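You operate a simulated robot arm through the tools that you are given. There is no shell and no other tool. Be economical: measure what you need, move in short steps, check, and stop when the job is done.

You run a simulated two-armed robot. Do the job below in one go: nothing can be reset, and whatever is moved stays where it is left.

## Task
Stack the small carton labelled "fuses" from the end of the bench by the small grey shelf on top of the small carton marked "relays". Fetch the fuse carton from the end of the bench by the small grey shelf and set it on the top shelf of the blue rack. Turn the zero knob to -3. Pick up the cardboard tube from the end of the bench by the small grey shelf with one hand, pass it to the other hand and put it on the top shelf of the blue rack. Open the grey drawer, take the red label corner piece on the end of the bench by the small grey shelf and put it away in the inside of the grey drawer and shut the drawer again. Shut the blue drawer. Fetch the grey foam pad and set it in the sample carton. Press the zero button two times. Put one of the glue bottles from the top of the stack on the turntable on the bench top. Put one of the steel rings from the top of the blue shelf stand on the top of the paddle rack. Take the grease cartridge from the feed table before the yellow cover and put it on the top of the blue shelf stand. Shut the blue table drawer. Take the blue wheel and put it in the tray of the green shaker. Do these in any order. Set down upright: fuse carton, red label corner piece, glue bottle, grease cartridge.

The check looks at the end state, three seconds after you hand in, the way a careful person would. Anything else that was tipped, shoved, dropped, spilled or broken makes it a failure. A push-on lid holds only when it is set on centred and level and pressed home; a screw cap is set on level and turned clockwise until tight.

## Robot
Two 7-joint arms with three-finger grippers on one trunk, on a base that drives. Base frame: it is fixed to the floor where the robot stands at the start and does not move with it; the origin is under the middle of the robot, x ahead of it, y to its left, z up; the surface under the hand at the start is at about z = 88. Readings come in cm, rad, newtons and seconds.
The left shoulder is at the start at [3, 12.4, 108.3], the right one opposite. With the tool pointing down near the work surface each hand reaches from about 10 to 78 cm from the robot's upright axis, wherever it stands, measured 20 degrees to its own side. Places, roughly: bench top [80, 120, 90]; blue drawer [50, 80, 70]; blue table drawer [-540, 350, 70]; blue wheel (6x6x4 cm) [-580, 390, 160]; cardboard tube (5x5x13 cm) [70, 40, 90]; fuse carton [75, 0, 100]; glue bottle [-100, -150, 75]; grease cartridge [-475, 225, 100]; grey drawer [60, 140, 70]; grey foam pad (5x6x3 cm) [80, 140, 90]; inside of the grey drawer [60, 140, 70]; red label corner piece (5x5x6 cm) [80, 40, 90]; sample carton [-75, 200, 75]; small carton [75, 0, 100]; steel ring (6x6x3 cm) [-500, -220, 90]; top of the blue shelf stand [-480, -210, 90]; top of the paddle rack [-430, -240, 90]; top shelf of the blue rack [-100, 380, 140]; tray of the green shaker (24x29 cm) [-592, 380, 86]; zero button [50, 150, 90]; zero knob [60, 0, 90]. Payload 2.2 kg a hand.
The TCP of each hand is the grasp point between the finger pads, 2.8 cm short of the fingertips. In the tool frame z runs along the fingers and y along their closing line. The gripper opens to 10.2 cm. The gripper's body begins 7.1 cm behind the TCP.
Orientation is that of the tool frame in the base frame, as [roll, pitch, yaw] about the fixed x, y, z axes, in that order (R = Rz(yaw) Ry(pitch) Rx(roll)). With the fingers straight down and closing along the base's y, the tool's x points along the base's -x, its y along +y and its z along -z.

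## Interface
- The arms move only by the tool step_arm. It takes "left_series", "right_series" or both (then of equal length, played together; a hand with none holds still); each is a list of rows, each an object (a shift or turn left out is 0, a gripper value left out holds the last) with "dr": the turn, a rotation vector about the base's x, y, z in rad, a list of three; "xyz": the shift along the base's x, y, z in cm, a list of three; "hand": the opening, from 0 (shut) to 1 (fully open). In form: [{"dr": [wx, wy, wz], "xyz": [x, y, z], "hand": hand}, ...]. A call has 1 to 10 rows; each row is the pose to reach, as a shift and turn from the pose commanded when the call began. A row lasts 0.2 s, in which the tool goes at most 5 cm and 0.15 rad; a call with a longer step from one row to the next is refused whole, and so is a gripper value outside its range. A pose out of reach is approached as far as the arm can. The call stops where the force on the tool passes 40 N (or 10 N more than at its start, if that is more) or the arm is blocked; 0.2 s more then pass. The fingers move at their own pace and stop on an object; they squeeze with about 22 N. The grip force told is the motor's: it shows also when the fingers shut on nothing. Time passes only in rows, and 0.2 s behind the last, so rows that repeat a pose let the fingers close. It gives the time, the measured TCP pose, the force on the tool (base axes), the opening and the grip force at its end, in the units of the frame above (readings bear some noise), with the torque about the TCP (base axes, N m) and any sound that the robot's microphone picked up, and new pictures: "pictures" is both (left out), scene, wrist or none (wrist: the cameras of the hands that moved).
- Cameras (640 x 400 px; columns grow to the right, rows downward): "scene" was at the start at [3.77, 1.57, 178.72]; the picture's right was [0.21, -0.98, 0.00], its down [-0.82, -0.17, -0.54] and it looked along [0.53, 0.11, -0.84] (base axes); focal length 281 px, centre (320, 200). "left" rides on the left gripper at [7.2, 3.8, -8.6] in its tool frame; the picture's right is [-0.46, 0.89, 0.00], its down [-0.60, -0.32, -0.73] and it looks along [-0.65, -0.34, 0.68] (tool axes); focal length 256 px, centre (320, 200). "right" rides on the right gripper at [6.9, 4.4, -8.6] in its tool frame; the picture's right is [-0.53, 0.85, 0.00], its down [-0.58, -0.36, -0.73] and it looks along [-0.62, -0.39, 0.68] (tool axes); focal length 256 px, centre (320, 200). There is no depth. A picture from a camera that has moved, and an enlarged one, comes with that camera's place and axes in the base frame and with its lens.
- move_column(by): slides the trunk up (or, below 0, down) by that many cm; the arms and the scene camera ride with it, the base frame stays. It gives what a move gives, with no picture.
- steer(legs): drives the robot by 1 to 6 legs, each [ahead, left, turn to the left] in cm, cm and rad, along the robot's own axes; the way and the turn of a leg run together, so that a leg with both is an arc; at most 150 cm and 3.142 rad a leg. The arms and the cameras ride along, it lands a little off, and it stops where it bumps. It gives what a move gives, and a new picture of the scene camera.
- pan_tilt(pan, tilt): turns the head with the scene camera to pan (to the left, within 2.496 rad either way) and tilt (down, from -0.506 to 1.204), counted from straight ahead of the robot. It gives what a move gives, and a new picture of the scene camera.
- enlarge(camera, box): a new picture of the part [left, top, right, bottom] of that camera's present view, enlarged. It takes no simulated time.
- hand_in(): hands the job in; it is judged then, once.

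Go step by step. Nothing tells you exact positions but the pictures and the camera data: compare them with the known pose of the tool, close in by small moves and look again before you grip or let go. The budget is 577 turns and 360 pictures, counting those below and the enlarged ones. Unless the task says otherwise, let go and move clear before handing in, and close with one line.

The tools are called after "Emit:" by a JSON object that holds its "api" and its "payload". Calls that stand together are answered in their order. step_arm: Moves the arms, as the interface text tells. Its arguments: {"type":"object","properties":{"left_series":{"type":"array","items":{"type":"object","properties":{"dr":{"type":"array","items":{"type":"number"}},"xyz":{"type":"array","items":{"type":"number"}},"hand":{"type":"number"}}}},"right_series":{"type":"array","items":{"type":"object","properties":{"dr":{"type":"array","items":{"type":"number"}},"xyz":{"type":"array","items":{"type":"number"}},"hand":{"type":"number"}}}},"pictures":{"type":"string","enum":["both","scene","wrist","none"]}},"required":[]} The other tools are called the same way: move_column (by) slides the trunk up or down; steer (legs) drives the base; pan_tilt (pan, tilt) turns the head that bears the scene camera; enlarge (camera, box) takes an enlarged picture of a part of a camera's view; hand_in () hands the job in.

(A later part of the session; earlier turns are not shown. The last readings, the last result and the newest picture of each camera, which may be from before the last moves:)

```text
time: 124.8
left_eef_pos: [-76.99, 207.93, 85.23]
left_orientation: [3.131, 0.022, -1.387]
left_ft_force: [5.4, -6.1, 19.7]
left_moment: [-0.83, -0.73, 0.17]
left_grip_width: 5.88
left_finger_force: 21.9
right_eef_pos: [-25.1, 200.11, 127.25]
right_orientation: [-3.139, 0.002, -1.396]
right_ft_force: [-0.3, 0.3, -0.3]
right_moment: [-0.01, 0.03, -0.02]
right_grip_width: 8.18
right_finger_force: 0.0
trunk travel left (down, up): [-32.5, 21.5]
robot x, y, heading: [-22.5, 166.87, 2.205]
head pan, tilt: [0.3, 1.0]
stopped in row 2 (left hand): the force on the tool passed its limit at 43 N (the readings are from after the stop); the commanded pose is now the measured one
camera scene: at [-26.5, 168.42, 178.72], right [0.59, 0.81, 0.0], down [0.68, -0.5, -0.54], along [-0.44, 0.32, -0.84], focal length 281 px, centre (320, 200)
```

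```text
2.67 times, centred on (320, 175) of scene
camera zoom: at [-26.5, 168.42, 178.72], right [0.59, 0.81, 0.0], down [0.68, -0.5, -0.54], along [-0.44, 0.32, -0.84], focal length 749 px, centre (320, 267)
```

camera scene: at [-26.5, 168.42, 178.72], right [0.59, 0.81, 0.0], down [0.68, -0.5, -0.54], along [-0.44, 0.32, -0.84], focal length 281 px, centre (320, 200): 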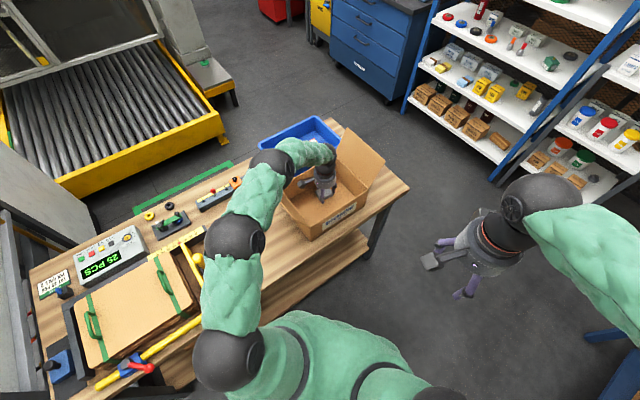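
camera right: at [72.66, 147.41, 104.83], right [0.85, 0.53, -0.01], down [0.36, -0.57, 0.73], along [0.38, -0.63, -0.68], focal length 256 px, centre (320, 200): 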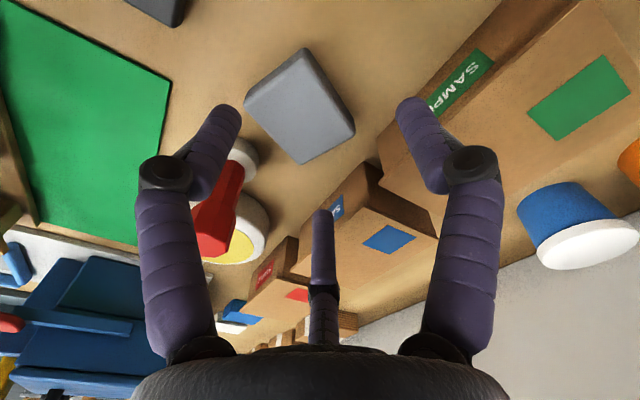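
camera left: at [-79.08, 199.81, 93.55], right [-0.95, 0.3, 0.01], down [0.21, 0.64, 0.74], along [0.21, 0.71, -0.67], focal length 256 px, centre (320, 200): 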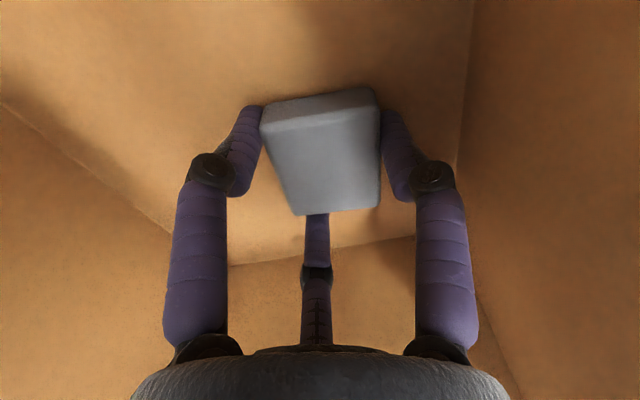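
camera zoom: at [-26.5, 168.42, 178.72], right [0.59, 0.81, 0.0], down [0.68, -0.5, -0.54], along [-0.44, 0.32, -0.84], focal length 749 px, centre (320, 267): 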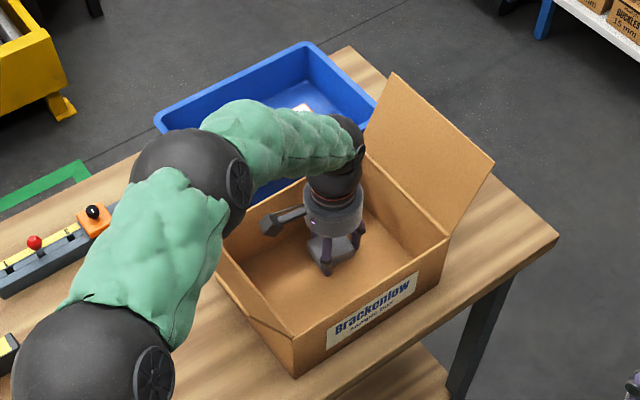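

The pad rests on the carton floor. I ease up a touch, open and lift straight out.

Emit:
{"api": "step_arm", "payload": {"left_series": [{"xyz": [0, 0, 0.3]}, {"xyz": [0, 0, 0.3], "hand": 0.8}, {"xyz": [0, 0, 0.3], "hand": 0.85}, {"xyz": [0, 0, 0.3]}, {"xyz": [0, 0, 3]}, {"xyz": [0, 0, 7]}, {"xyz": [0, 0, 11.5]}, {"xyz": [0, 0, 16]}, {"xyz": [0, 0, 20.5]}, {"xyz": [0, 0, 25]}], "pictures": "both"}}

```text
time: 127.0
left_eef_pos: [-76.79, 207.87, 109.88]
left_orientation: [3.137, 0.02, -1.39]
left_ft_force: [1.3, -0.3, -1.1]
left_moment: [-0.02, 0.05, -0.01]
left_grip_width: 8.69
left_finger_force: 0.0
right_eef_pos: [-25.1, 200.11, 127.25]
right_orientation: [-3.14, 0.002, -1.395]
right_ft_force: [0.0, -0.2, 0.1]
right_moment: [0.02, 0.02, -0.02]
right_grip_width: 8.14
right_finger_force: 0.0
trunk travel left (down, up): [-32.5, 21.5]
robot x, y, heading: [-22.36, 166.13, 2.209]
head pan, tilt: [0.3, 1.0]
camera scene: at [-26.54, 168.43, 178.72], right [0.59, 0.81, 0.0], down [0.68, -0.5, -0.54], along [-0.44, 0.32, -0.84], focal length 281 px, centre (320, 200)
camera left: at [-79.04, 199.89, 118.25], right [-0.95, 0.3, 0.01], down [0.21, 0.64, 0.74], along [0.21, 0.71, -0.67], focal length 256 px, centre (320, 200)
```

scene: 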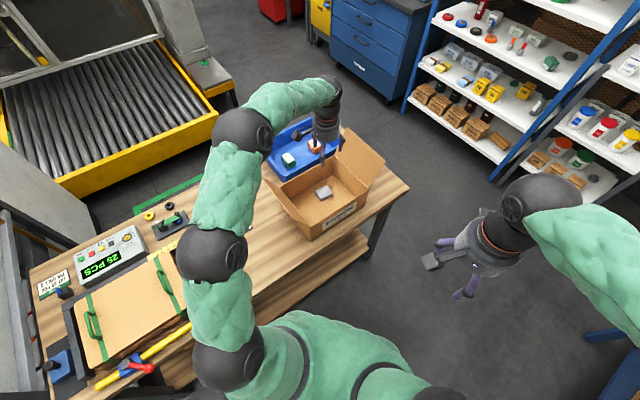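
left: 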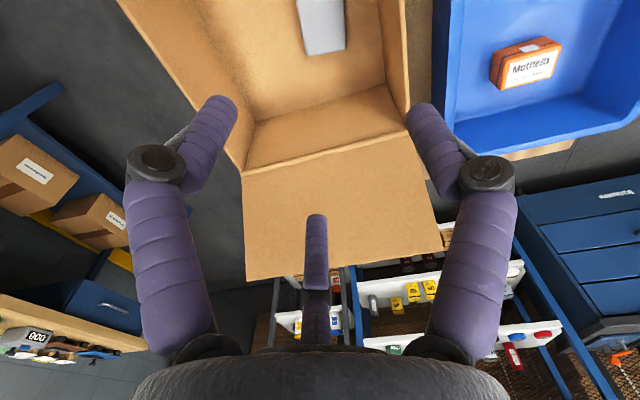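

The pad is in the sample carton. I retract, turn back and drive to the bench's end for the tube and the fuse carton.

Emit:
{"api": "step_arm", "payload": {"left_series": [{"xyz": [0, 0, 4.5]}, {"xyz": [0, 0, 9]}, {"xyz": [3.3, -3, 12]}, {"xyz": [6.6, -6, 12]}, {"xyz": [9.9, -9, 12]}, {"xyz": [13.2, -12, 12]}, {"xyz": [16.5, -15, 12]}, {"xyz": [19.8, -18, 12]}, {"xyz": [22, -20, 12]}], "pictures": "none"}}

Emit:
{"api": "steer", "payload": {"legs": [[0, 0, -2.205], [0, -75, 0], [0, -72, 0], [28, 0, 0]]}}

Emit:
{"api": "pan_tilt", "payload": {"pan": 0.2, "tilt": 1.0}}

```text
refused: row 3 steps farther than a row can; nothing moved
```

```text
time: 141.4
left_eef_pos: [69.44, 38.55, 109.61]
left_orientation: [3.137, 0.019, 2.693]
left_ft_force: [0.1, 0.6, -0.7]
left_moment: [0.0, 0.02, -0.01]
left_grip_width: 8.69
left_finger_force: 0.1
right_eef_pos: [32.68, 1.49, 127.3]
right_orientation: [-3.138, 0.001, 2.684]
right_ft_force: [0.7, -0.6, -0.6]
right_moment: [-0.02, 0.01, -0.01]
right_grip_width: 8.18
right_finger_force: 0.0
trunk travel left (down, up): [-32.5, 21.5]
robot x, y, heading: [4.21, 19.1, 0.003]
head pan, tilt: [0.3, 1.0]
camera scene: at [7.83, 21.4, 178.71], right [0.3, -0.95, 0.0], down [-0.8, -0.25, -0.54], along [0.51, 0.16, -0.84], focal length 281 px, centre (320, 200)
```

scene: 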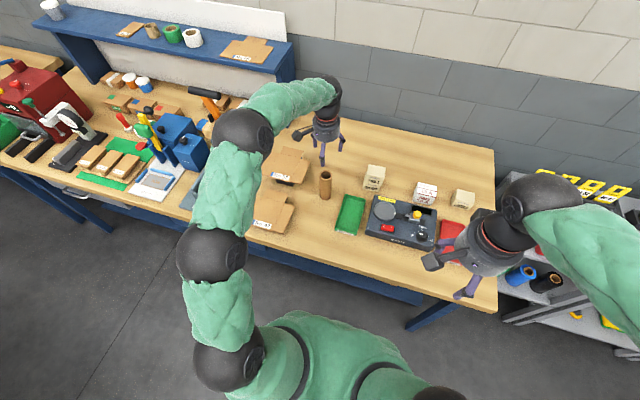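

```text
time: 142.1
left_eef_pos: [69.37, 38.47, 109.76]
left_orientation: [3.135, 0.021, 2.692]
left_ft_force: [-0.3, -0.4, 0.1]
left_moment: [-0.02, 0.03, 0.02]
left_grip_width: 8.67
left_finger_force: 0.1
right_eef_pos: [32.64, 1.49, 127.29]
right_orientation: [-3.137, 0.0, 2.683]
right_ft_force: [0.3, -0.4, -0.2]
right_moment: [0.0, 0.01, -0.04]
right_grip_width: 8.19
right_finger_force: 0.0
trunk travel left (down, up): [-32.5, 21.5]
robot x, y, heading: [3.94, 19.58, 0.004]
head pan, tilt: [0.201, 1.0]
camera scene: at [7.87, 20.75, 178.72], right [0.2, -0.98, 0.0], down [-0.82, -0.17, -0.54], along [0.53, 0.11, -0.84], focal length 281 px, centre (320, 200)
```

scene: 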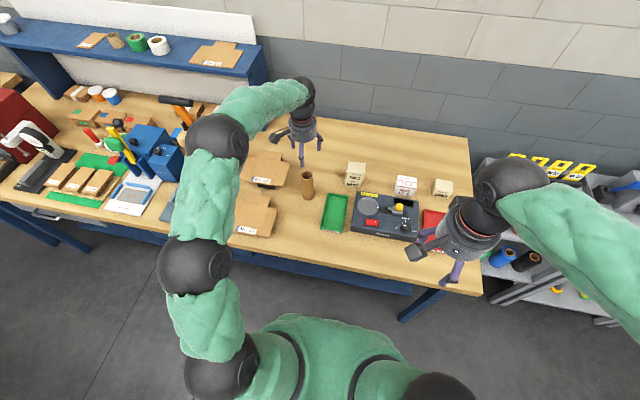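

I'm back at the bench end; a refused arm row left the arm extended during the drive, but nothing here looks disturbed (I'll re-check the carton later). The left hand is nearly above the tube; I look closely.

Emit:
{"api": "enlarge", "payload": {"camera": "left", "box": [160, 0, 480, 200]}}

Emit:
{"api": "enlarge", "payload": {"camera": "scene", "box": [260, 130, 460, 255]}}

```text
2.00 times, centred on (320, 100) of left
camera zoom: at [64.32, 45.14, 118.17], right [0.8, 0.6, 0.02], down [0.39, -0.55, 0.74], along [0.45, -0.59, -0.67], focal length 512 px, centre (320, 400)
```

zoom: 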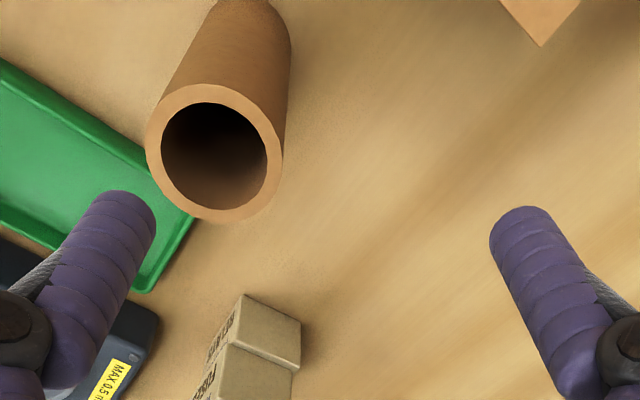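

```text
3.20 times, centred on (360, 192) of scene
camera zoom: at [7.87, 20.75, 178.72], right [0.2, -0.98, 0.0], down [-0.82, -0.17, -0.54], along [0.53, 0.11, -0.84], focal length 899 px, centre (192, 224)
```

zoom: 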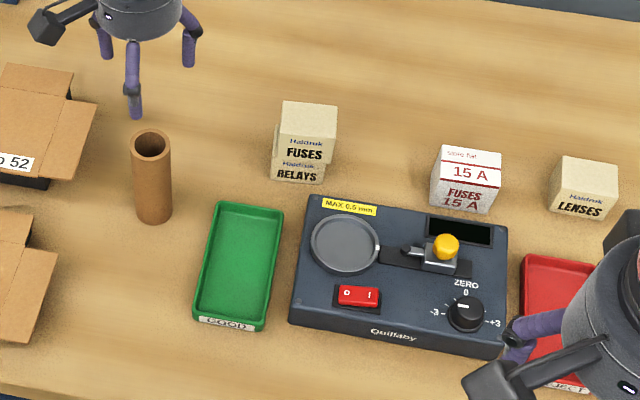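

Tube centre (66.0, 37.5), top z≈101, diameter ~4.6. I centre over it and lower to grip its top part.

Emit:
{"api": "step_arm", "payload": {"left_series": [{"xyz": [-1.7, -0.5, 0], "hand": 1}, {"xyz": [-3.4, -1, 0]}, {"xyz": [-3.4, -1, -4]}, {"xyz": [-3.4, -1, -8]}, {"xyz": [-3.4, -1, -10.7]}], "pictures": "wrist"}}

```text
time: 143.3
left_eef_pos: [66.23, 37.47, 98.93]
left_orientation: [3.135, 0.021, 2.693]
left_ft_force: [0.2, -0.6, -0.5]
left_moment: [-0.03, 0.02, 0.0]
left_grip_width: 10.17
left_finger_force: 0.0
right_eef_pos: [32.69, 1.49, 127.42]
right_orientation: [-3.14, 0.0, 2.684]
right_ft_force: [-0.3, 0.1, -0.4]
right_moment: [-0.01, 0.03, 0.01]
right_grip_width: 8.17
right_finger_force: 0.0
trunk travel left (down, up): [-32.5, 21.5]
robot x, y, heading: [4.27, 18.9, -0.001]
head pan, tilt: [0.201, 1.0]
camera left: at [61.09, 44.08, 107.31], right [0.8, 0.6, 0.02], down [0.39, -0.55, 0.74], along [0.45, -0.59, -0.67], focal length 256 px, centre (320, 200)
```

left: 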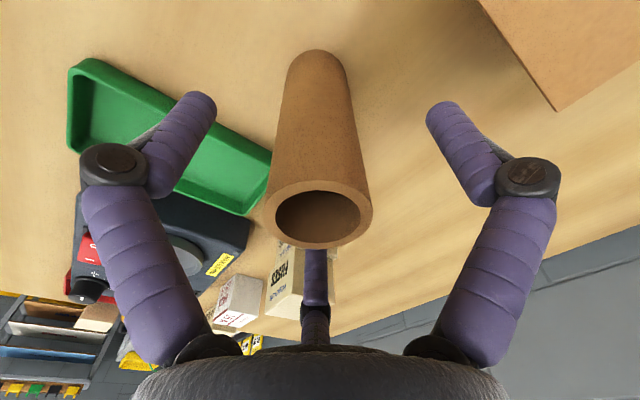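

Centred. I close and lift toward the handover spot near (58, 20).

Emit:
{"api": "step_arm", "payload": {"left_series": [{"hand": 0.2}, {"hand": 0.2}, {"hand": 0.2}, {"xyz": [0, 0, 4]}, {"xyz": [0, 0, 8.5]}, {"xyz": [0, 0, 13]}, {"xyz": [0, 0, 17.5]}, {"xyz": [0, 0, 22]}, {"xyz": [-2, -3, 25]}, {"xyz": [-4, -7, 26]}], "pictures": "wrist"}}

```text
time: 145.5
left_eef_pos: [61.9, 30.4, 125.0]
left_orientation: [3.135, 0.018, 2.693]
left_ft_force: [0.2, -0.8, 0.1]
left_moment: [0.04, 0.01, 0.01]
left_grip_width: 4.34
left_finger_force: 22.3
right_eef_pos: [32.66, 1.31, 127.35]
right_orientation: [-3.14, -0.001, 2.687]
right_ft_force: [0.0, -0.5, 0.4]
right_moment: [0.02, 0.02, 0.0]
right_grip_width: 8.15
right_finger_force: 0.1
trunk travel left (down, up): [-32.5, 21.5]
robot x, y, heading: [3.96, 19.3, 0.007]
head pan, tilt: [0.201, 1.0]
camera left: at [56.98, 37.0, 133.46], right [0.8, 0.6, 0.02], down [0.39, -0.55, 0.74], along [0.45, -0.59, -0.67], focal length 256 px, centre (320, 200)
```

left: 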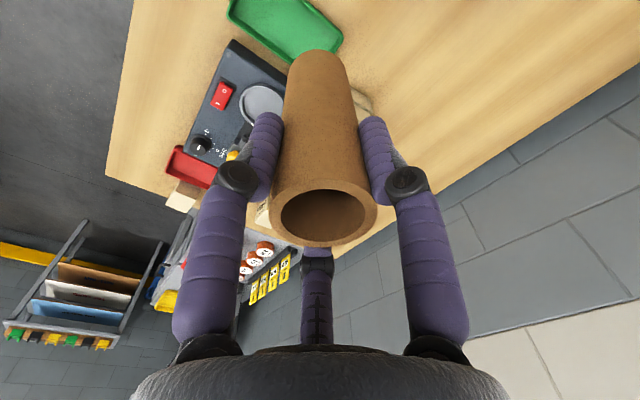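

Tube in the left hand, tube spanning z 114–127. I bring it to (59, 19) and rotate the right hand toward a forward-pointing grip.

Emit:
{"api": "step_arm", "payload": {"left_series": [{"xyz": [-1, -3, 0]}, {"xyz": [-2, -7, 0]}, {"xyz": [-3, -11, 0]}, {"xyz": [-3, -11, 0]}], "right_series": [{"dr": [0, 0, 0.12], "xyz": [2, 0, -1]}, {"dr": [0, 0, 0.24], "xyz": [3, 1, -2]}, {"dr": [0, 0, 0.36], "xyz": [4, 2, -3]}, {"dr": [0, 0, 0.457], "xyz": [5, 3, -4], "hand": 0.75}], "pictures": "none"}}

Emit:
{"api": "step_arm", "payload": {"right_series": [{"dr": [0, -0.145, 0]}, {"dr": [0, -0.29, 0]}, {"dr": [0, -0.435, 0], "xyz": [0, 1, -1]}, {"dr": [0, -0.58, 0], "xyz": [0, 2, -2]}, {"dr": [0, -0.725, 0], "xyz": [0, 4, -3]}, {"dr": [0, -0.87, 0], "xyz": [0, 6, -4]}, {"dr": [0, -1.015, 0], "xyz": [1, 8, -5]}, {"dr": [0, -1.16, 0], "xyz": [2, 10, -6]}, {"dr": [0, -1.305, 0], "xyz": [3, 12, -6.5]}, {"dr": [0, -1.45, 0], "xyz": [4, 13.5, -6.5]}], "pictures": "both"}}

```text
time: 146.5
left_eef_pos: [59.14, 19.52, 125.05]
left_orientation: [3.137, 0.021, 2.692]
left_ft_force: [0.1, -0.2, -0.1]
left_moment: [-0.02, 0.05, 0.0]
left_grip_width: 4.34
left_finger_force: 22.3
right_eef_pos: [37.65, 4.58, 123.22]
right_orientation: [-3.137, 0.0, -3.139]
right_ft_force: [0.4, 0.1, 0.0]
right_moment: [-0.01, 0.04, 0.01]
right_grip_width: 7.66
right_finger_force: 0.1
trunk travel left (down, up): [-32.5, 21.5]
robot x, y, heading: [4.28, 19.06, 0.004]
head pan, tilt: [0.201, 1.0]
```

```text
time: 148.7
left_eef_pos: [59.02, 19.64, 125.15]
left_orientation: [3.136, 0.022, 2.693]
left_ft_force: [0.5, -0.4, -0.6]
left_moment: [0.01, 0.06, -0.04]
left_grip_width: 4.38
left_finger_force: 21.9
right_eef_pos: [41.77, 18.07, 116.83]
right_orientation: [-3.133, 1.453, -3.138]
right_ft_force: [0.8, 0.1, 0.2]
right_moment: [0.0, 0.0, -0.01]
right_grip_width: 7.64
right_finger_force: 0.0
trunk travel left (down, up): [-32.5, 21.5]
robot x, y, heading: [4.25, 19.41, 0.005]
head pan, tilt: [0.201, 1.0]
camera scene: at [8.02, 20.91, 178.71], right [0.2, -0.98, 0.0], down [-0.82, -0.17, -0.54], along [0.53, 0.11, -0.84], focal length 281 px, centre (320, 200)
camera right: at [32.46, 22.52, 110.89], right [0.06, 0.85, 0.53], down [-0.66, -0.36, 0.66], along [0.75, -0.39, 0.53], focal length 256 px, centre (320, 200)
```

scene: 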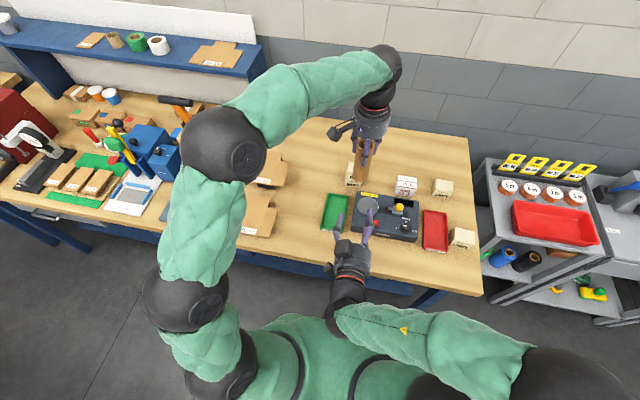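
right: 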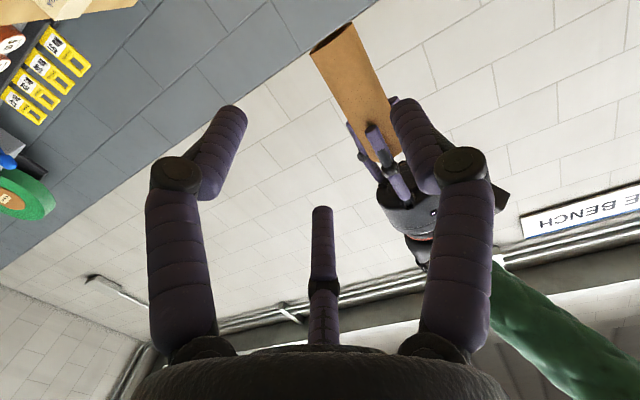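

Emit:
{"api": "step_arm", "payload": {"right_series": [{"xyz": [4, 0.4, 0.2]}, {"xyz": [8, 0.6, 0.2]}, {"xyz": [11, 0.6, 0.2]}, {"xyz": [11, 0.6, 0.2]}], "pictures": "both"}}

Emit:
{"api": "enlarge", "payload": {"camera": "scene", "box": [300, 80, 420, 200]}}

```text
time: 149.7
left_eef_pos: [58.95, 19.41, 125.14]
left_orientation: [3.134, 0.022, 2.691]
left_ft_force: [0.2, 0.3, -1.3]
left_moment: [-0.01, -0.06, 0.01]
left_grip_width: 4.37
left_finger_force: 21.9
right_eef_pos: [52.76, 18.45, 117.05]
right_orientation: [-3.134, 1.453, -3.138]
right_ft_force: [-0.3, 0.1, 0.5]
right_moment: [-0.02, -0.05, 0.04]
right_grip_width: 7.67
right_finger_force: 0.0
trunk travel left (down, up): [-32.5, 21.5]
robot x, y, heading: [3.99, 19.05, 0.005]
head pan, tilt: [0.201, 1.0]
camera scene: at [7.8, 20.7, 178.72], right [0.2, -0.98, 0.0], down [-0.82, -0.17, -0.54], along [0.53, 0.11, -0.84], focal length 281 px, centre (320, 200)
camera right: at [43.46, 22.85, 111.21], right [0.07, 0.85, 0.53], down [-0.66, -0.36, 0.66], along [0.75, -0.39, 0.53], focal length 256 px, centre (320, 200)
```

scene: 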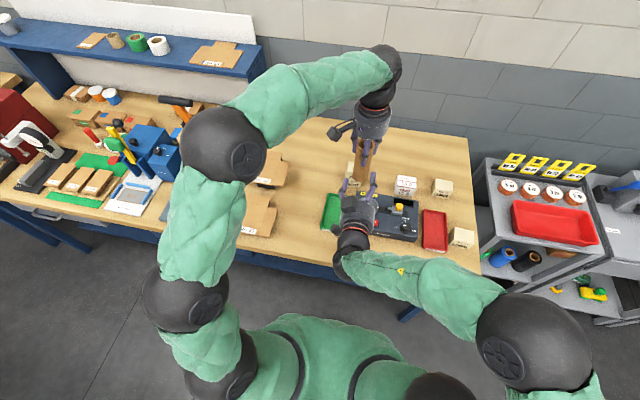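
right: 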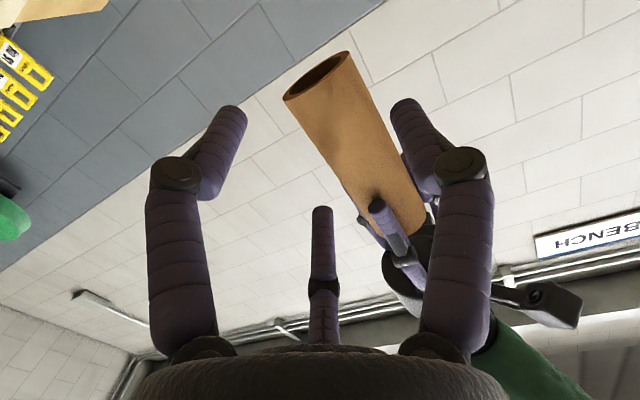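

```text
3.33 times, centred on (360, 140) of scene
camera zoom: at [7.8, 20.7, 178.72], right [0.2, -0.98, 0.0], down [-0.82, -0.17, -0.54], along [0.53, 0.11, -0.84], focal length 936 px, centre (187, 400)
```

zoom: 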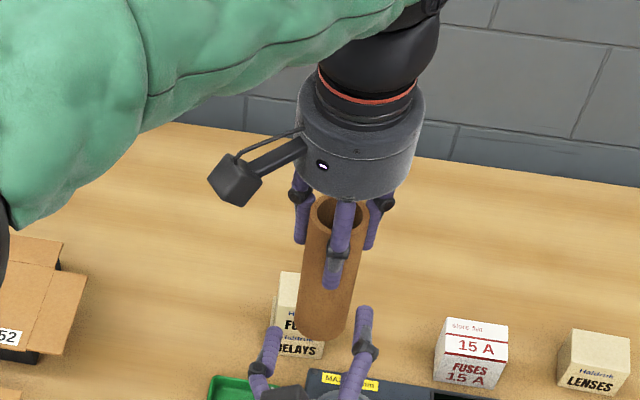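

Emit:
{"api": "step_arm", "payload": {"right_series": [{"xyz": [2, 0.4, -0.2]}, {"xyz": [4, 0.4, -0.3]}, {"xyz": [5.9, 0.4, -0.3]}, {"xyz": [5.9, 0.4, -0.3]}], "pictures": "wrist"}}

Emit:
{"api": "enlarge", "payload": {"camera": "scene", "box": [300, 80, 420, 200]}}

```text
time: 150.7
left_eef_pos: [58.93, 19.48, 125.02]
left_orientation: [3.135, 0.02, 2.692]
left_ft_force: [1.4, 5.2, 0.5]
left_moment: [0.24, -0.09, 0.04]
left_grip_width: 4.36
left_finger_force: 22.6
right_eef_pos: [58.47, 18.99, 116.86]
right_orientation: [-3.14, 1.451, -3.141]
right_ft_force: [-2.4, -5.2, -1.0]
right_moment: [0.24, -0.06, -0.02]
right_grip_width: 7.83
right_finger_force: 0.8
trunk travel left (down, up): [-32.5, 21.5]
robot x, y, heading: [4.11, 18.97, 0.006]
head pan, tilt: [0.201, 1.0]
camera right: at [49.07, 23.32, 110.91], right [0.07, 0.85, 0.53], down [-0.66, -0.36, 0.66], along [0.75, -0.39, 0.53], focal length 256 px, centre (320, 200)
```

right: 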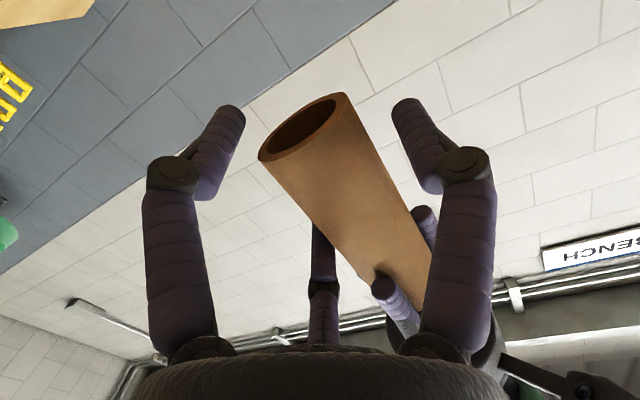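

```text
3.33 times, centred on (360, 140) of scene
camera zoom: at [7.82, 20.71, 178.72], right [0.2, -0.98, 0.0], down [-0.82, -0.17, -0.54], along [0.53, 0.11, -0.84], focal length 936 px, centre (187, 400)
```

zoom: 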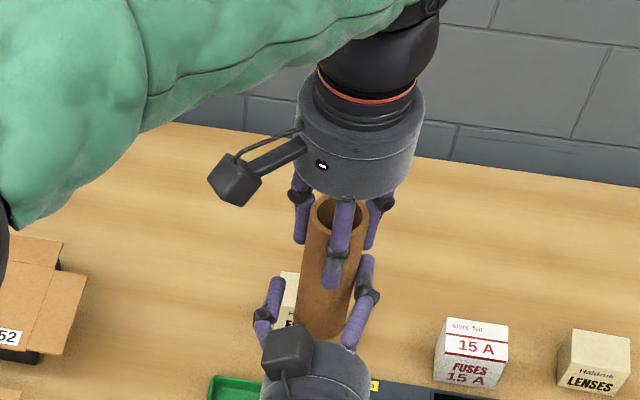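

Light contact on one side; I shift −0.5 in y and close the right hand.

Emit:
{"api": "step_arm", "payload": {"right_series": [{"xyz": [0, -0.5, 0]}, {"xyz": [0, -0.5, 0], "hand": 0.2}, {"xyz": [0, -0.5, 0], "hand": 0.2}, {"xyz": [0, -0.5, 0], "hand": 0.2}], "pictures": "wrist"}}

```text
time: 151.7
left_eef_pos: [58.91, 19.4, 125.1]
left_orientation: [3.135, 0.022, 2.691]
left_ft_force: [2.0, -5.4, -3.2]
left_moment: [-0.71, -0.01, -0.01]
left_grip_width: 4.35
left_finger_force: 22.1
right_eef_pos: [58.39, 18.49, 116.79]
right_orientation: [-3.135, 1.452, -3.138]
right_ft_force: [-1.9, 4.0, 3.2]
right_moment: [0.38, -0.17, 0.03]
right_grip_width: 6.13
right_finger_force: 22.5
trunk travel left (down, up): [-32.5, 21.5]
robot x, y, heading: [4.32, 19.11, 0.005]
head pan, tilt: [0.201, 1.0]
camera right: at [49.12, 22.83, 110.89], right [0.07, 0.85, 0.53], down [-0.66, -0.36, 0.66], along [0.75, -0.39, 0.53], focal length 256 px, centre (320, 200)
```

right: 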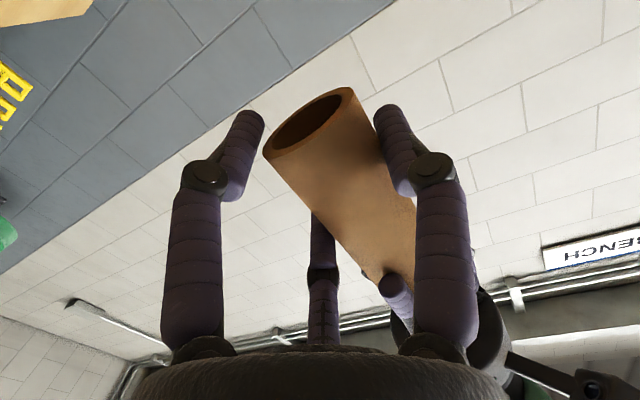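

The lowest right finger looks marginal on the tube's end. I'll loosen slightly, raise the right hand 1 cm and regrip while the left still holds.

Emit:
{"api": "step_arm", "payload": {"right_series": [{"hand": 0.67}, {"xyz": [0, 0.1, 0.5], "hand": 0.67}, {"xyz": [0, 0.1, 1.0]}, {"xyz": [0, 0.1, 1.0], "hand": 0.1}, {"xyz": [0, 0.1, 1.0], "hand": 0.1}, {"xyz": [0, 0.1, 1.0], "hand": 0.1}], "pictures": "wrist"}}

Emit:
{"api": "enlarge", "payload": {"camera": "scene", "box": [300, 80, 420, 200]}}

```text
time: 153.1
left_eef_pos: [58.95, 19.41, 125.14]
left_orientation: [3.135, 0.021, 2.693]
left_ft_force: [2.1, 3.4, 4.1]
left_moment: [0.49, -0.06, 0.07]
left_grip_width: 4.34
left_finger_force: 21.8
right_eef_pos: [58.54, 18.48, 117.6]
right_orientation: [-3.13, 1.45, -3.135]
right_ft_force: [-2.1, -2.6, -2.6]
right_moment: [-0.27, -0.01, -0.03]
right_grip_width: 6.19
right_finger_force: 22.4
trunk travel left (down, up): [-32.5, 21.5]
robot x, y, heading: [4.28, 18.87, 0.003]
head pan, tilt: [0.201, 1.0]
camera right: at [49.07, 22.9, 111.77], right [0.07, 0.85, 0.53], down [-0.66, -0.36, 0.66], along [0.75, -0.39, 0.53], focal length 256 px, centre (320, 200)
```

right: 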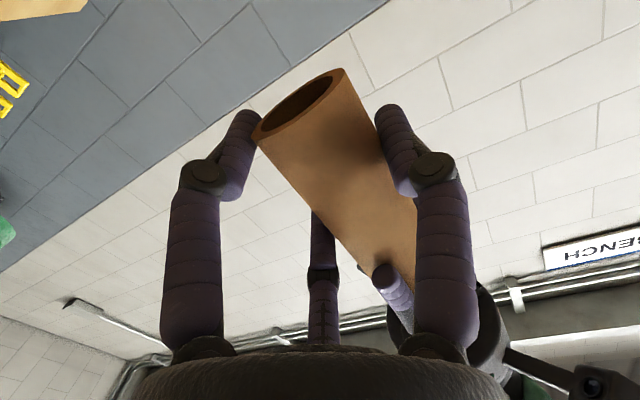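

```text
3.33 times, centred on (360, 140) of scene
camera zoom: at [7.89, 20.74, 178.72], right [0.2, -0.98, 0.0], down [-0.82, -0.17, -0.54], along [0.53, 0.11, -0.84], focal length 936 px, centre (187, 400)
```

zoom: 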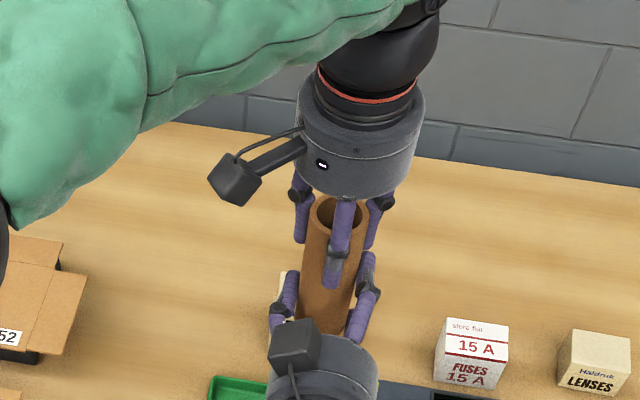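

All three right fingers now bear on the tube. I open the left hand and lift it away slowly.

Emit:
{"api": "step_arm", "payload": {"left_series": [{"hand": 0.7}, {"hand": 1}, {"hand": 1}, {"xyz": [0, 0, 2.5]}, {"xyz": [0, 0, 6]}, {"xyz": [0, 2, 10]}, {"xyz": [0, 6, 12]}], "pictures": "wrist"}}

Emit:
{"api": "enlarge", "payload": {"camera": "right", "box": [0, 0, 640, 400]}}

```text
time: 154.7
left_eef_pos: [59.14, 25.88, 137.12]
left_orientation: [3.135, 0.02, 2.691]
left_ft_force: [-0.1, -0.3, 0.1]
left_moment: [-0.01, -0.01, -0.03]
left_grip_width: 10.23
left_finger_force: 0.2
right_eef_pos: [58.42, 18.5, 117.76]
right_orientation: [-3.127, 1.45, -3.129]
right_ft_force: [-0.9, -0.4, -0.2]
right_moment: [0.04, 0.05, -0.05]
right_grip_width: 6.18
right_finger_force: 22.3
trunk travel left (down, up): [-32.5, 21.5]
robot x, y, heading: [4.32, 19.52, 0.005]
head pan, tilt: [0.201, 1.0]
camera left: at [54.09, 32.44, 145.52], right [0.8, 0.6, 0.01], down [0.39, -0.54, 0.74], along [0.45, -0.59, -0.67], focal length 256 px, centre (320, 200)
```

left: 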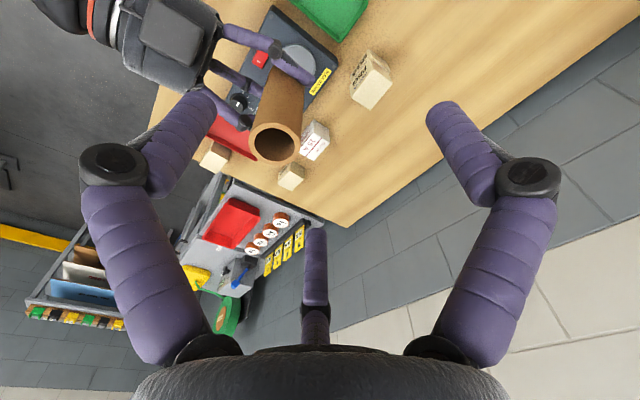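

```text
1.00 times, centred on (320, 200) of right (not enlarged: the box is as wide or as high as the picture)
camera zoom: at [49.07, 23.02, 111.84], right [0.07, 0.85, 0.53], down [-0.66, -0.36, 0.66], along [0.75, -0.39, 0.53], focal length 256 px, centre (320, 200)
```

zoom: 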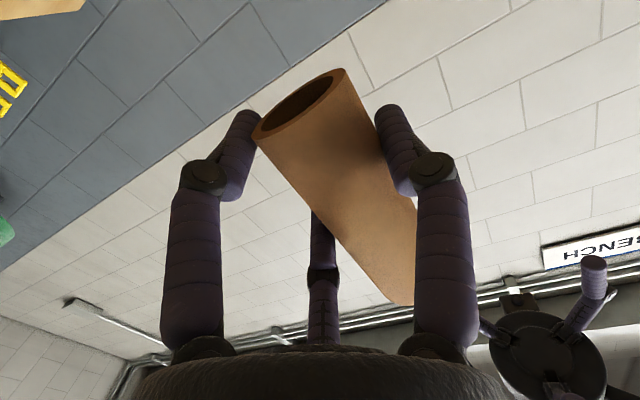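

The handover worked. I move the right hand with the tube off to the right, then drive right so the left can reach the fuse carton.

Emit:
{"api": "step_arm", "payload": {"right_series": [{"xyz": [-2, -4, 1]}, {"xyz": [-3, -8, 2]}, {"xyz": [-4, -12, 3]}, {"xyz": [-5, -16, 3]}, {"xyz": [-6, -20, 3]}], "pictures": "none"}}

Emit:
{"api": "steer", "payload": {"legs": [[3, -18, 0]]}}

```text
time: 155.9
left_eef_pos: [58.98, 25.62, 137.11]
left_orientation: [3.134, 0.024, 2.693]
left_ft_force: [-0.1, 0.1, 0.8]
left_moment: [0.02, -0.02, -0.01]
left_grip_width: 10.2
left_finger_force: 0.0
right_eef_pos: [51.08, 2.83, 122.98]
right_orientation: [3.139, 1.447, 3.129]
right_ft_force: [-1.3, 0.2, 0.3]
right_moment: [-0.01, -0.06, 0.02]
right_grip_width: 6.19
right_finger_force: 21.0
right hand out of reach, approached as far as the arm can: row 4, 5
trunk travel left (down, up): [-32.5, 21.5]
robot x, y, heading: [4.16, 19.48, 0.01]
head pan, tilt: [0.201, 1.0]
```

```text
time: 157.4
left_eef_pos: [62.23, 8.22, 137.02]
left_orientation: [3.137, 0.019, 2.694]
left_ft_force: [0.4, -1.2, -0.1]
left_moment: [0.06, 0.0, 0.01]
left_grip_width: 10.2
left_finger_force: 0.0
right_eef_pos: [54.46, -14.64, 122.76]
right_orientation: [3.135, 1.446, 3.126]
right_ft_force: [0.0, -0.2, 0.1]
right_moment: [-0.02, 0.03, 0.03]
right_grip_width: 6.19
right_finger_force: 21.5
trunk travel left (down, up): [-32.5, 21.5]
robot x, y, heading: [7.17, 1.77, 0.009]
head pan, tilt: [0.201, 1.0]
camera scene: at [10.99, 3.05, 178.72], right [0.21, -0.98, 0.0], down [-0.82, -0.17, -0.54], along [0.53, 0.11, -0.84], focal length 281 px, centre (320, 200)
```

scene: 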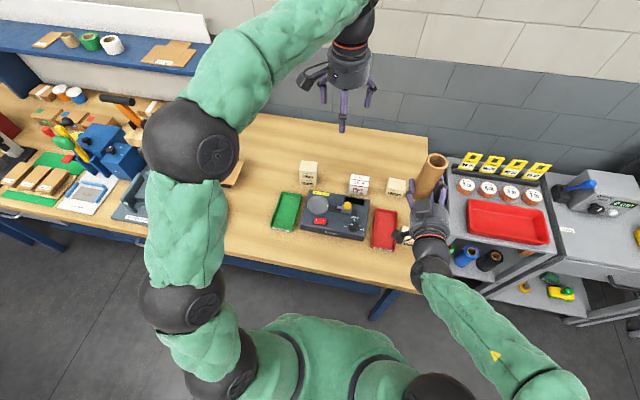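

Emit:
{"api": "step_arm", "payload": {"left_series": [{"xyz": [3, -1, -4]}, {"xyz": [6, -2, -8]}, {"xyz": [9, -3, -12]}, {"xyz": [12, -4.5, -15]}, {"xyz": [14, -6, -19]}, {"xyz": [14, -6, -23]}], "pictures": "wrist"}}

Emit:
{"api": "enlarge", "payload": {"camera": "left", "box": [220, 0, 420, 125]}}

Emit:
{"api": "enlarge", "payload": {"camera": "scene", "box": [320, 150, 440, 250]}}

```text
refused: row 1 steps farther than a row can; nothing moved
```

```text
3.20 times, centred on (320, 62) of left
camera zoom: at [57.22, 14.7, 145.49], right [0.8, 0.6, 0.02], down [0.39, -0.55, 0.74], along [0.45, -0.59, -0.67], focal length 819 px, centre (320, 640)
```

zoom: 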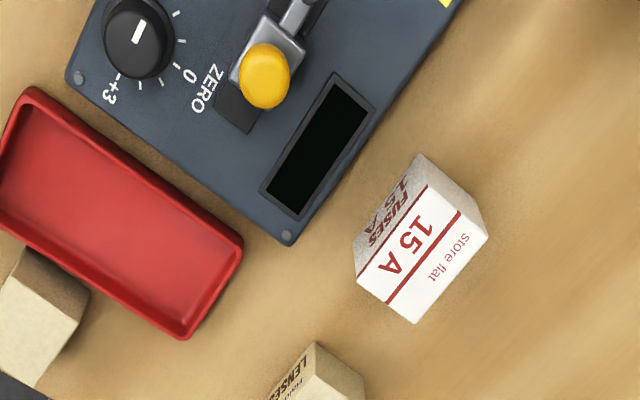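

```text
4.00 times, centred on (380, 200) of scene
camera zoom: at [10.99, 3.05, 178.72], right [0.21, -0.98, 0.0], down [-0.82, -0.17, -0.54], along [0.53, 0.11, -0.84], focal length 1123 px, centre (80, 200)
```

zoom: 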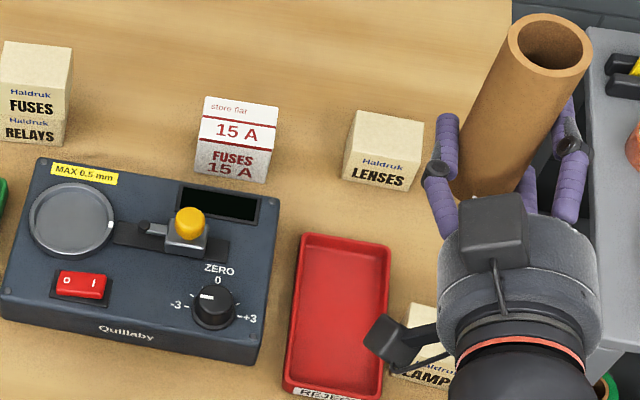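

The fuse carton is about 5.6×7×4.6 cm, centred (76.6, 1.6). My present yaw nearly suits a one-finger-front/two-behind grip. I move over it.

Emit:
{"api": "step_arm", "payload": {"left_series": [{"xyz": [2.5, -1, -3.5]}, {"xyz": [5, -2, -7]}, {"xyz": [7.5, -3, -10.5]}, {"xyz": [10, -4, -14]}, {"xyz": [12.5, -5.3, -17.5], "dr": [0, 0, -0.04]}, {"xyz": [15.1, -6.6, -20], "dr": [0, 0, -0.04]}, {"xyz": [15.1, -6.6, -24.5], "dr": [0, 0, -0.04]}, {"xyz": [15.1, -6.6, -28], "dr": [0, 0, -0.04]}], "pictures": "wrist"}}

```text
time: 159.2
left_eef_pos: [77.29, 1.64, 108.95]
left_orientation: [3.133, 0.021, 2.655]
left_ft_force: [1.0, -0.1, 0.9]
left_moment: [0.02, 0.02, -0.01]
left_grip_width: 10.16
left_finger_force: 0.1
right_eef_pos: [54.45, -14.54, 122.7]
right_orientation: [3.137, 1.444, 3.13]
right_ft_force: [-0.5, -0.9, -0.6]
right_moment: [0.01, 0.0, 0.01]
right_grip_width: 6.17
right_finger_force: 21.7
trunk travel left (down, up): [-32.5, 21.5]
robot x, y, heading: [7.52, 1.8, 0.011]
head pan, tilt: [0.201, 1.0]
camera left: at [72.57, 8.47, 117.41], right [0.83, 0.56, 0.01], down [0.37, -0.56, 0.74], along [0.43, -0.61, -0.67], focal length 256 px, centre (320, 200)
```

left: 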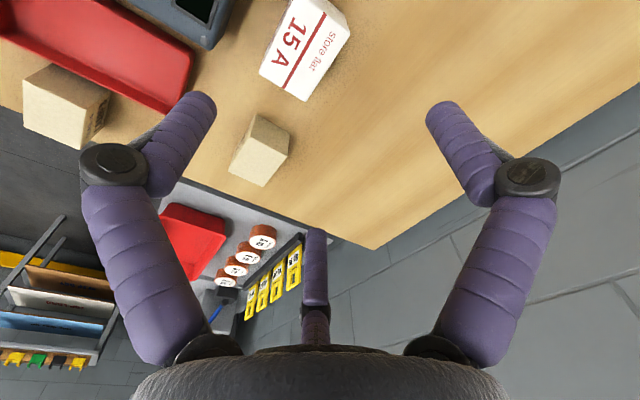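

Emit:
{"api": "step_arm", "payload": {"left_series": [{"xyz": [-0.1, -0.35, -4.5]}, {"xyz": [-0.1, -0.35, -9]}, {"xyz": [-0.1, -0.35, -13]}, {"xyz": [-0.1, -0.35, -16]}, {"xyz": [-0.1, -0.35, -17.2]}], "pictures": "wrist"}}

```text
time: 160.4
left_eef_pos: [77.23, 1.44, 92.05]
left_orientation: [3.135, 0.022, 2.654]
left_ft_force: [-0.2, 0.2, 0.5]
left_moment: [0.03, -0.02, 0.01]
left_grip_width: 10.16
left_finger_force: 0.1
right_eef_pos: [54.5, -14.28, 122.83]
right_orientation: [-3.139, 1.444, 3.135]
right_ft_force: [0.0, 0.3, -0.9]
right_moment: [0.0, -0.03, 0.03]
right_grip_width: 6.19
right_finger_force: 22.1
trunk travel left (down, up): [-32.5, 21.5]
robot x, y, heading: [7.34, 1.63, 0.005]
head pan, tilt: [0.201, 1.0]
camera left: at [72.46, 8.18, 100.49], right [0.82, 0.57, 0.01], down [0.37, -0.56, 0.74], along [0.43, -0.61, -0.67], focal length 256 px, centre (320, 200)
```

left: 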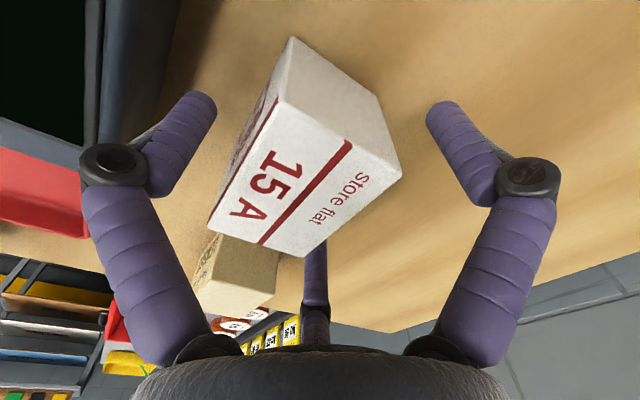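

Emit:
{"api": "step_arm", "payload": {"left_series": [{"hand": 0.3}, {"hand": 0.3}, {"hand": 0.3}, {"hand": 0.3}, {"xyz": [0, 0, 3]}, {"xyz": [0, 0, 7]}, {"xyz": [0, 0, 11.5]}, {"xyz": [0, 0, 16]}, {"xyz": [0, 0, 20]}], "pictures": "both"}}

```text
time: 162.4
left_eef_pos: [77.11, 1.48, 112.0]
left_orientation: [3.134, 0.018, 2.655]
left_ft_force: [0.8, -0.1, -1.0]
left_moment: [-0.02, -0.04, 0.01]
left_grip_width: 6.98
left_finger_force: 21.6
right_eef_pos: [54.49, -14.47, 122.85]
right_orientation: [-3.141, 1.445, 3.133]
right_ft_force: [0.4, -1.0, -0.5]
right_moment: [0.0, 0.02, 0.01]
right_grip_width: 6.18
right_finger_force: 22.2
trunk travel left (down, up): [-32.5, 21.5]
robot x, y, heading: [7.34, 1.63, 0.009]
head pan, tilt: [0.201, 1.0]
camera scene: at [10.93, 3.21, 178.72], right [0.21, -0.98, 0.0], down [-0.82, -0.17, -0.54], along [0.53, 0.11, -0.84], focal length 281 px, centre (320, 200)
camera left: at [72.32, 8.26, 120.45], right [0.83, 0.56, 0.01], down [0.37, -0.56, 0.74], along [0.43, -0.61, -0.67], focal length 256 px, centre (320, 200)
```

scene: 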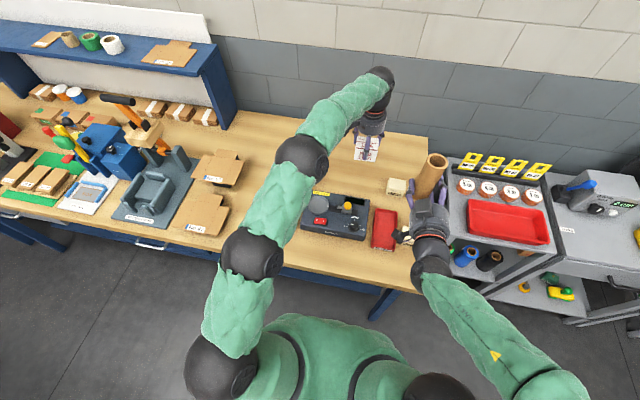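
left: 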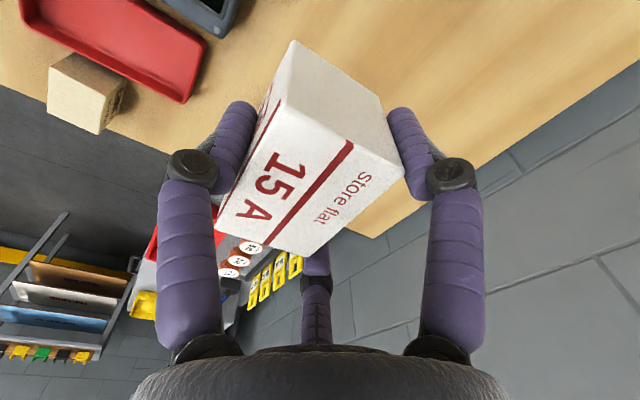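

The carton is held level. I tuck it in and back away from the bench.

Emit:
{"api": "step_arm", "payload": {"left_series": [{"xyz": [-3.9, 1.8, 1.25]}, {"xyz": [-7.8, 3.6, 2.5]}, {"xyz": [-11.7, 5.4, 3.75]}, {"xyz": [-15.6, 7.2, 5]}, {"xyz": [-19.5, 9, 6.25]}, {"xyz": [-23.4, 10.8, 7.5]}, {"xyz": [-27.3, 12.6, 8.75]}, {"xyz": [-31, 14.5, 10]}], "pictures": "none"}}

Emit:
{"api": "pan_tilt", "payload": {"pan": 1.2, "tilt": 0.5}}

```text
time: 164.2
left_eef_pos: [46.2, 15.75, 121.67]
left_orientation: [3.136, 0.023, 2.654]
left_ft_force: [-0.3, -0.4, -0.6]
left_moment: [0.0, -0.06, -0.02]
left_grip_width: 7.0
left_finger_force: 22.2
right_eef_pos: [54.22, -14.48, 122.9]
right_orientation: [-3.137, 1.448, 3.138]
right_ft_force: [-0.8, 0.6, -0.1]
right_moment: [0.03, 0.01, -0.02]
right_grip_width: 6.22
right_finger_force: 22.2
trunk travel left (down, up): [-32.5, 21.5]
robot x, y, heading: [7.26, 1.56, 0.01]
head pan, tilt: [0.201, 1.0]
```

```text
time: 165.5
left_eef_pos: [46.45, 15.69, 121.65]
left_orientation: [3.136, 0.02, 2.656]
left_ft_force: [-0.5, 0.8, -0.8]
left_moment: [-0.02, -0.07, 0.01]
left_grip_width: 7.0
left_finger_force: 22.1
right_eef_pos: [54.44, -14.4, 122.89]
right_orientation: [-3.139, 1.446, 3.134]
right_ft_force: [0.6, -0.4, -0.7]
right_moment: [-0.03, -0.01, -0.04]
right_grip_width: 6.16
right_finger_force: 21.9
trunk travel left (down, up): [-32.5, 21.5]
robot x, y, heading: [7.37, 1.78, 0.005]
head pan, tilt: [1.201, 0.499]
camera scene: at [7.38, 10.3, 182.82], right [0.93, -0.36, 0.0], down [-0.17, -0.45, -0.88], along [0.31, 0.82, -0.48], focal length 281 px, centre (320, 200)
```

scene: 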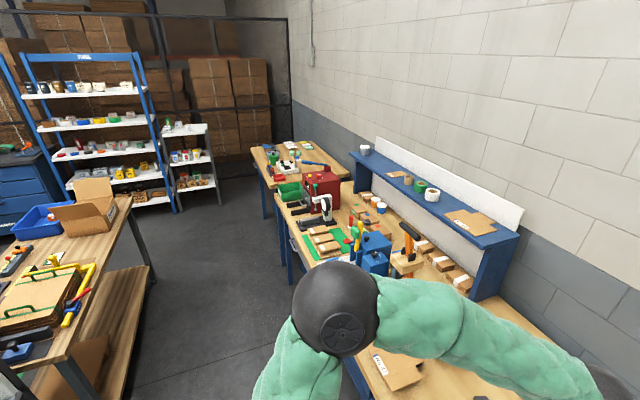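

The blue rack is ahead-left down the aisle. I back up, turn to face +y and drive down the aisle.

Emit:
{"api": "steer", "payload": {"legs": [[-25, 0, 0], [0, 0, 1.566], [140, 0, 0], [120, 0, 0]]}}

Emit:
{"api": "pan_tilt", "payload": {"pan": 0.5, "tilt": 0.6}}

```text
time: 183.4
left_eef_pos: [-24.77, 301.6, 121.8]
left_orientation: [3.137, 0.02, -2.083]
left_ft_force: [0.0, 0.1, -1.0]
left_moment: [-0.01, -0.01, -0.02]
left_grip_width: 6.96
left_finger_force: 21.5
right_eef_pos: [5.61, 308.86, 122.87]
right_orientation: [-3.139, 1.445, -1.603]
right_ft_force: [0.5, 0.3, -0.6]
right_moment: [0.01, 0.0, -0.01]
right_grip_width: 6.18
right_finger_force: 22.0
trunk travel left (down, up): [-32.5, 21.5]
robot x, y, heading: [-11.79, 261.75, 1.553]
head pan, tilt: [1.201, 0.499]
camera scene: at [-20.28, 262.54, 182.83], right [0.38, 0.93, 0.0], down [0.44, -0.18, -0.88], along [-0.81, 0.33, -0.48], focal length 281 px, centre (320, 200)
```

scene: 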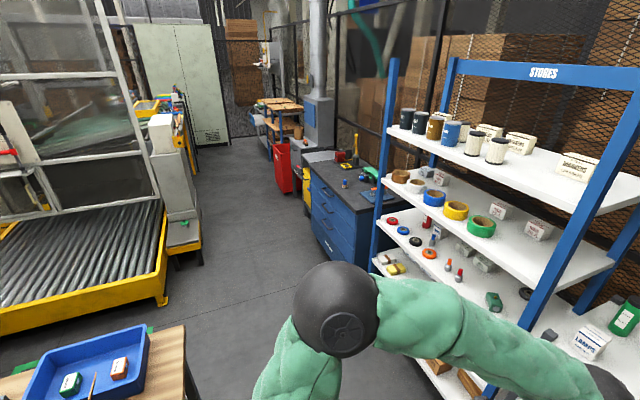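

```text
time: 184.5
left_eef_pos: [-24.75, 301.47, 121.75]
left_orientation: [3.134, 0.022, -2.082]
left_ft_force: [0.5, 0.6, -1.5]
left_moment: [0.0, 0.0, 0.02]
left_grip_width: 7.0
left_finger_force: 22.4
right_eef_pos: [5.7, 308.78, 122.89]
right_orientation: [-3.14, 1.447, -1.604]
right_ft_force: [-0.2, 0.8, -0.8]
right_moment: [0.0, 0.0, 0.01]
right_grip_width: 6.19
right_finger_force: 22.5
trunk travel left (down, up): [-32.5, 21.5]
robot x, y, heading: [-11.82, 261.72, 1.552]
head pan, tilt: [0.499, 0.6]
camera scene: at [-15.96, 266.88, 181.92], right [0.89, 0.46, 0.0], down [0.26, -0.5, -0.83], along [-0.38, 0.73, -0.56], focal length 281 px, centre (320, 200)
```

scene: 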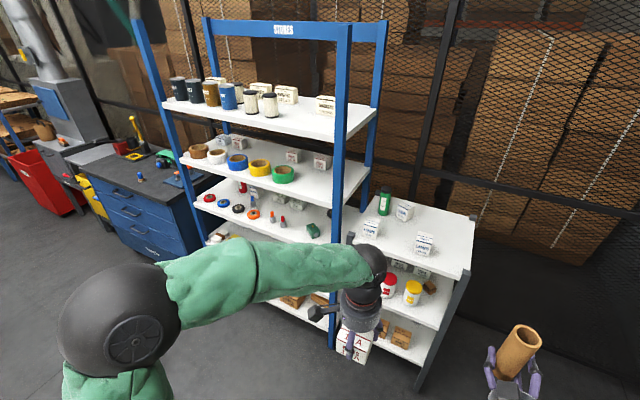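

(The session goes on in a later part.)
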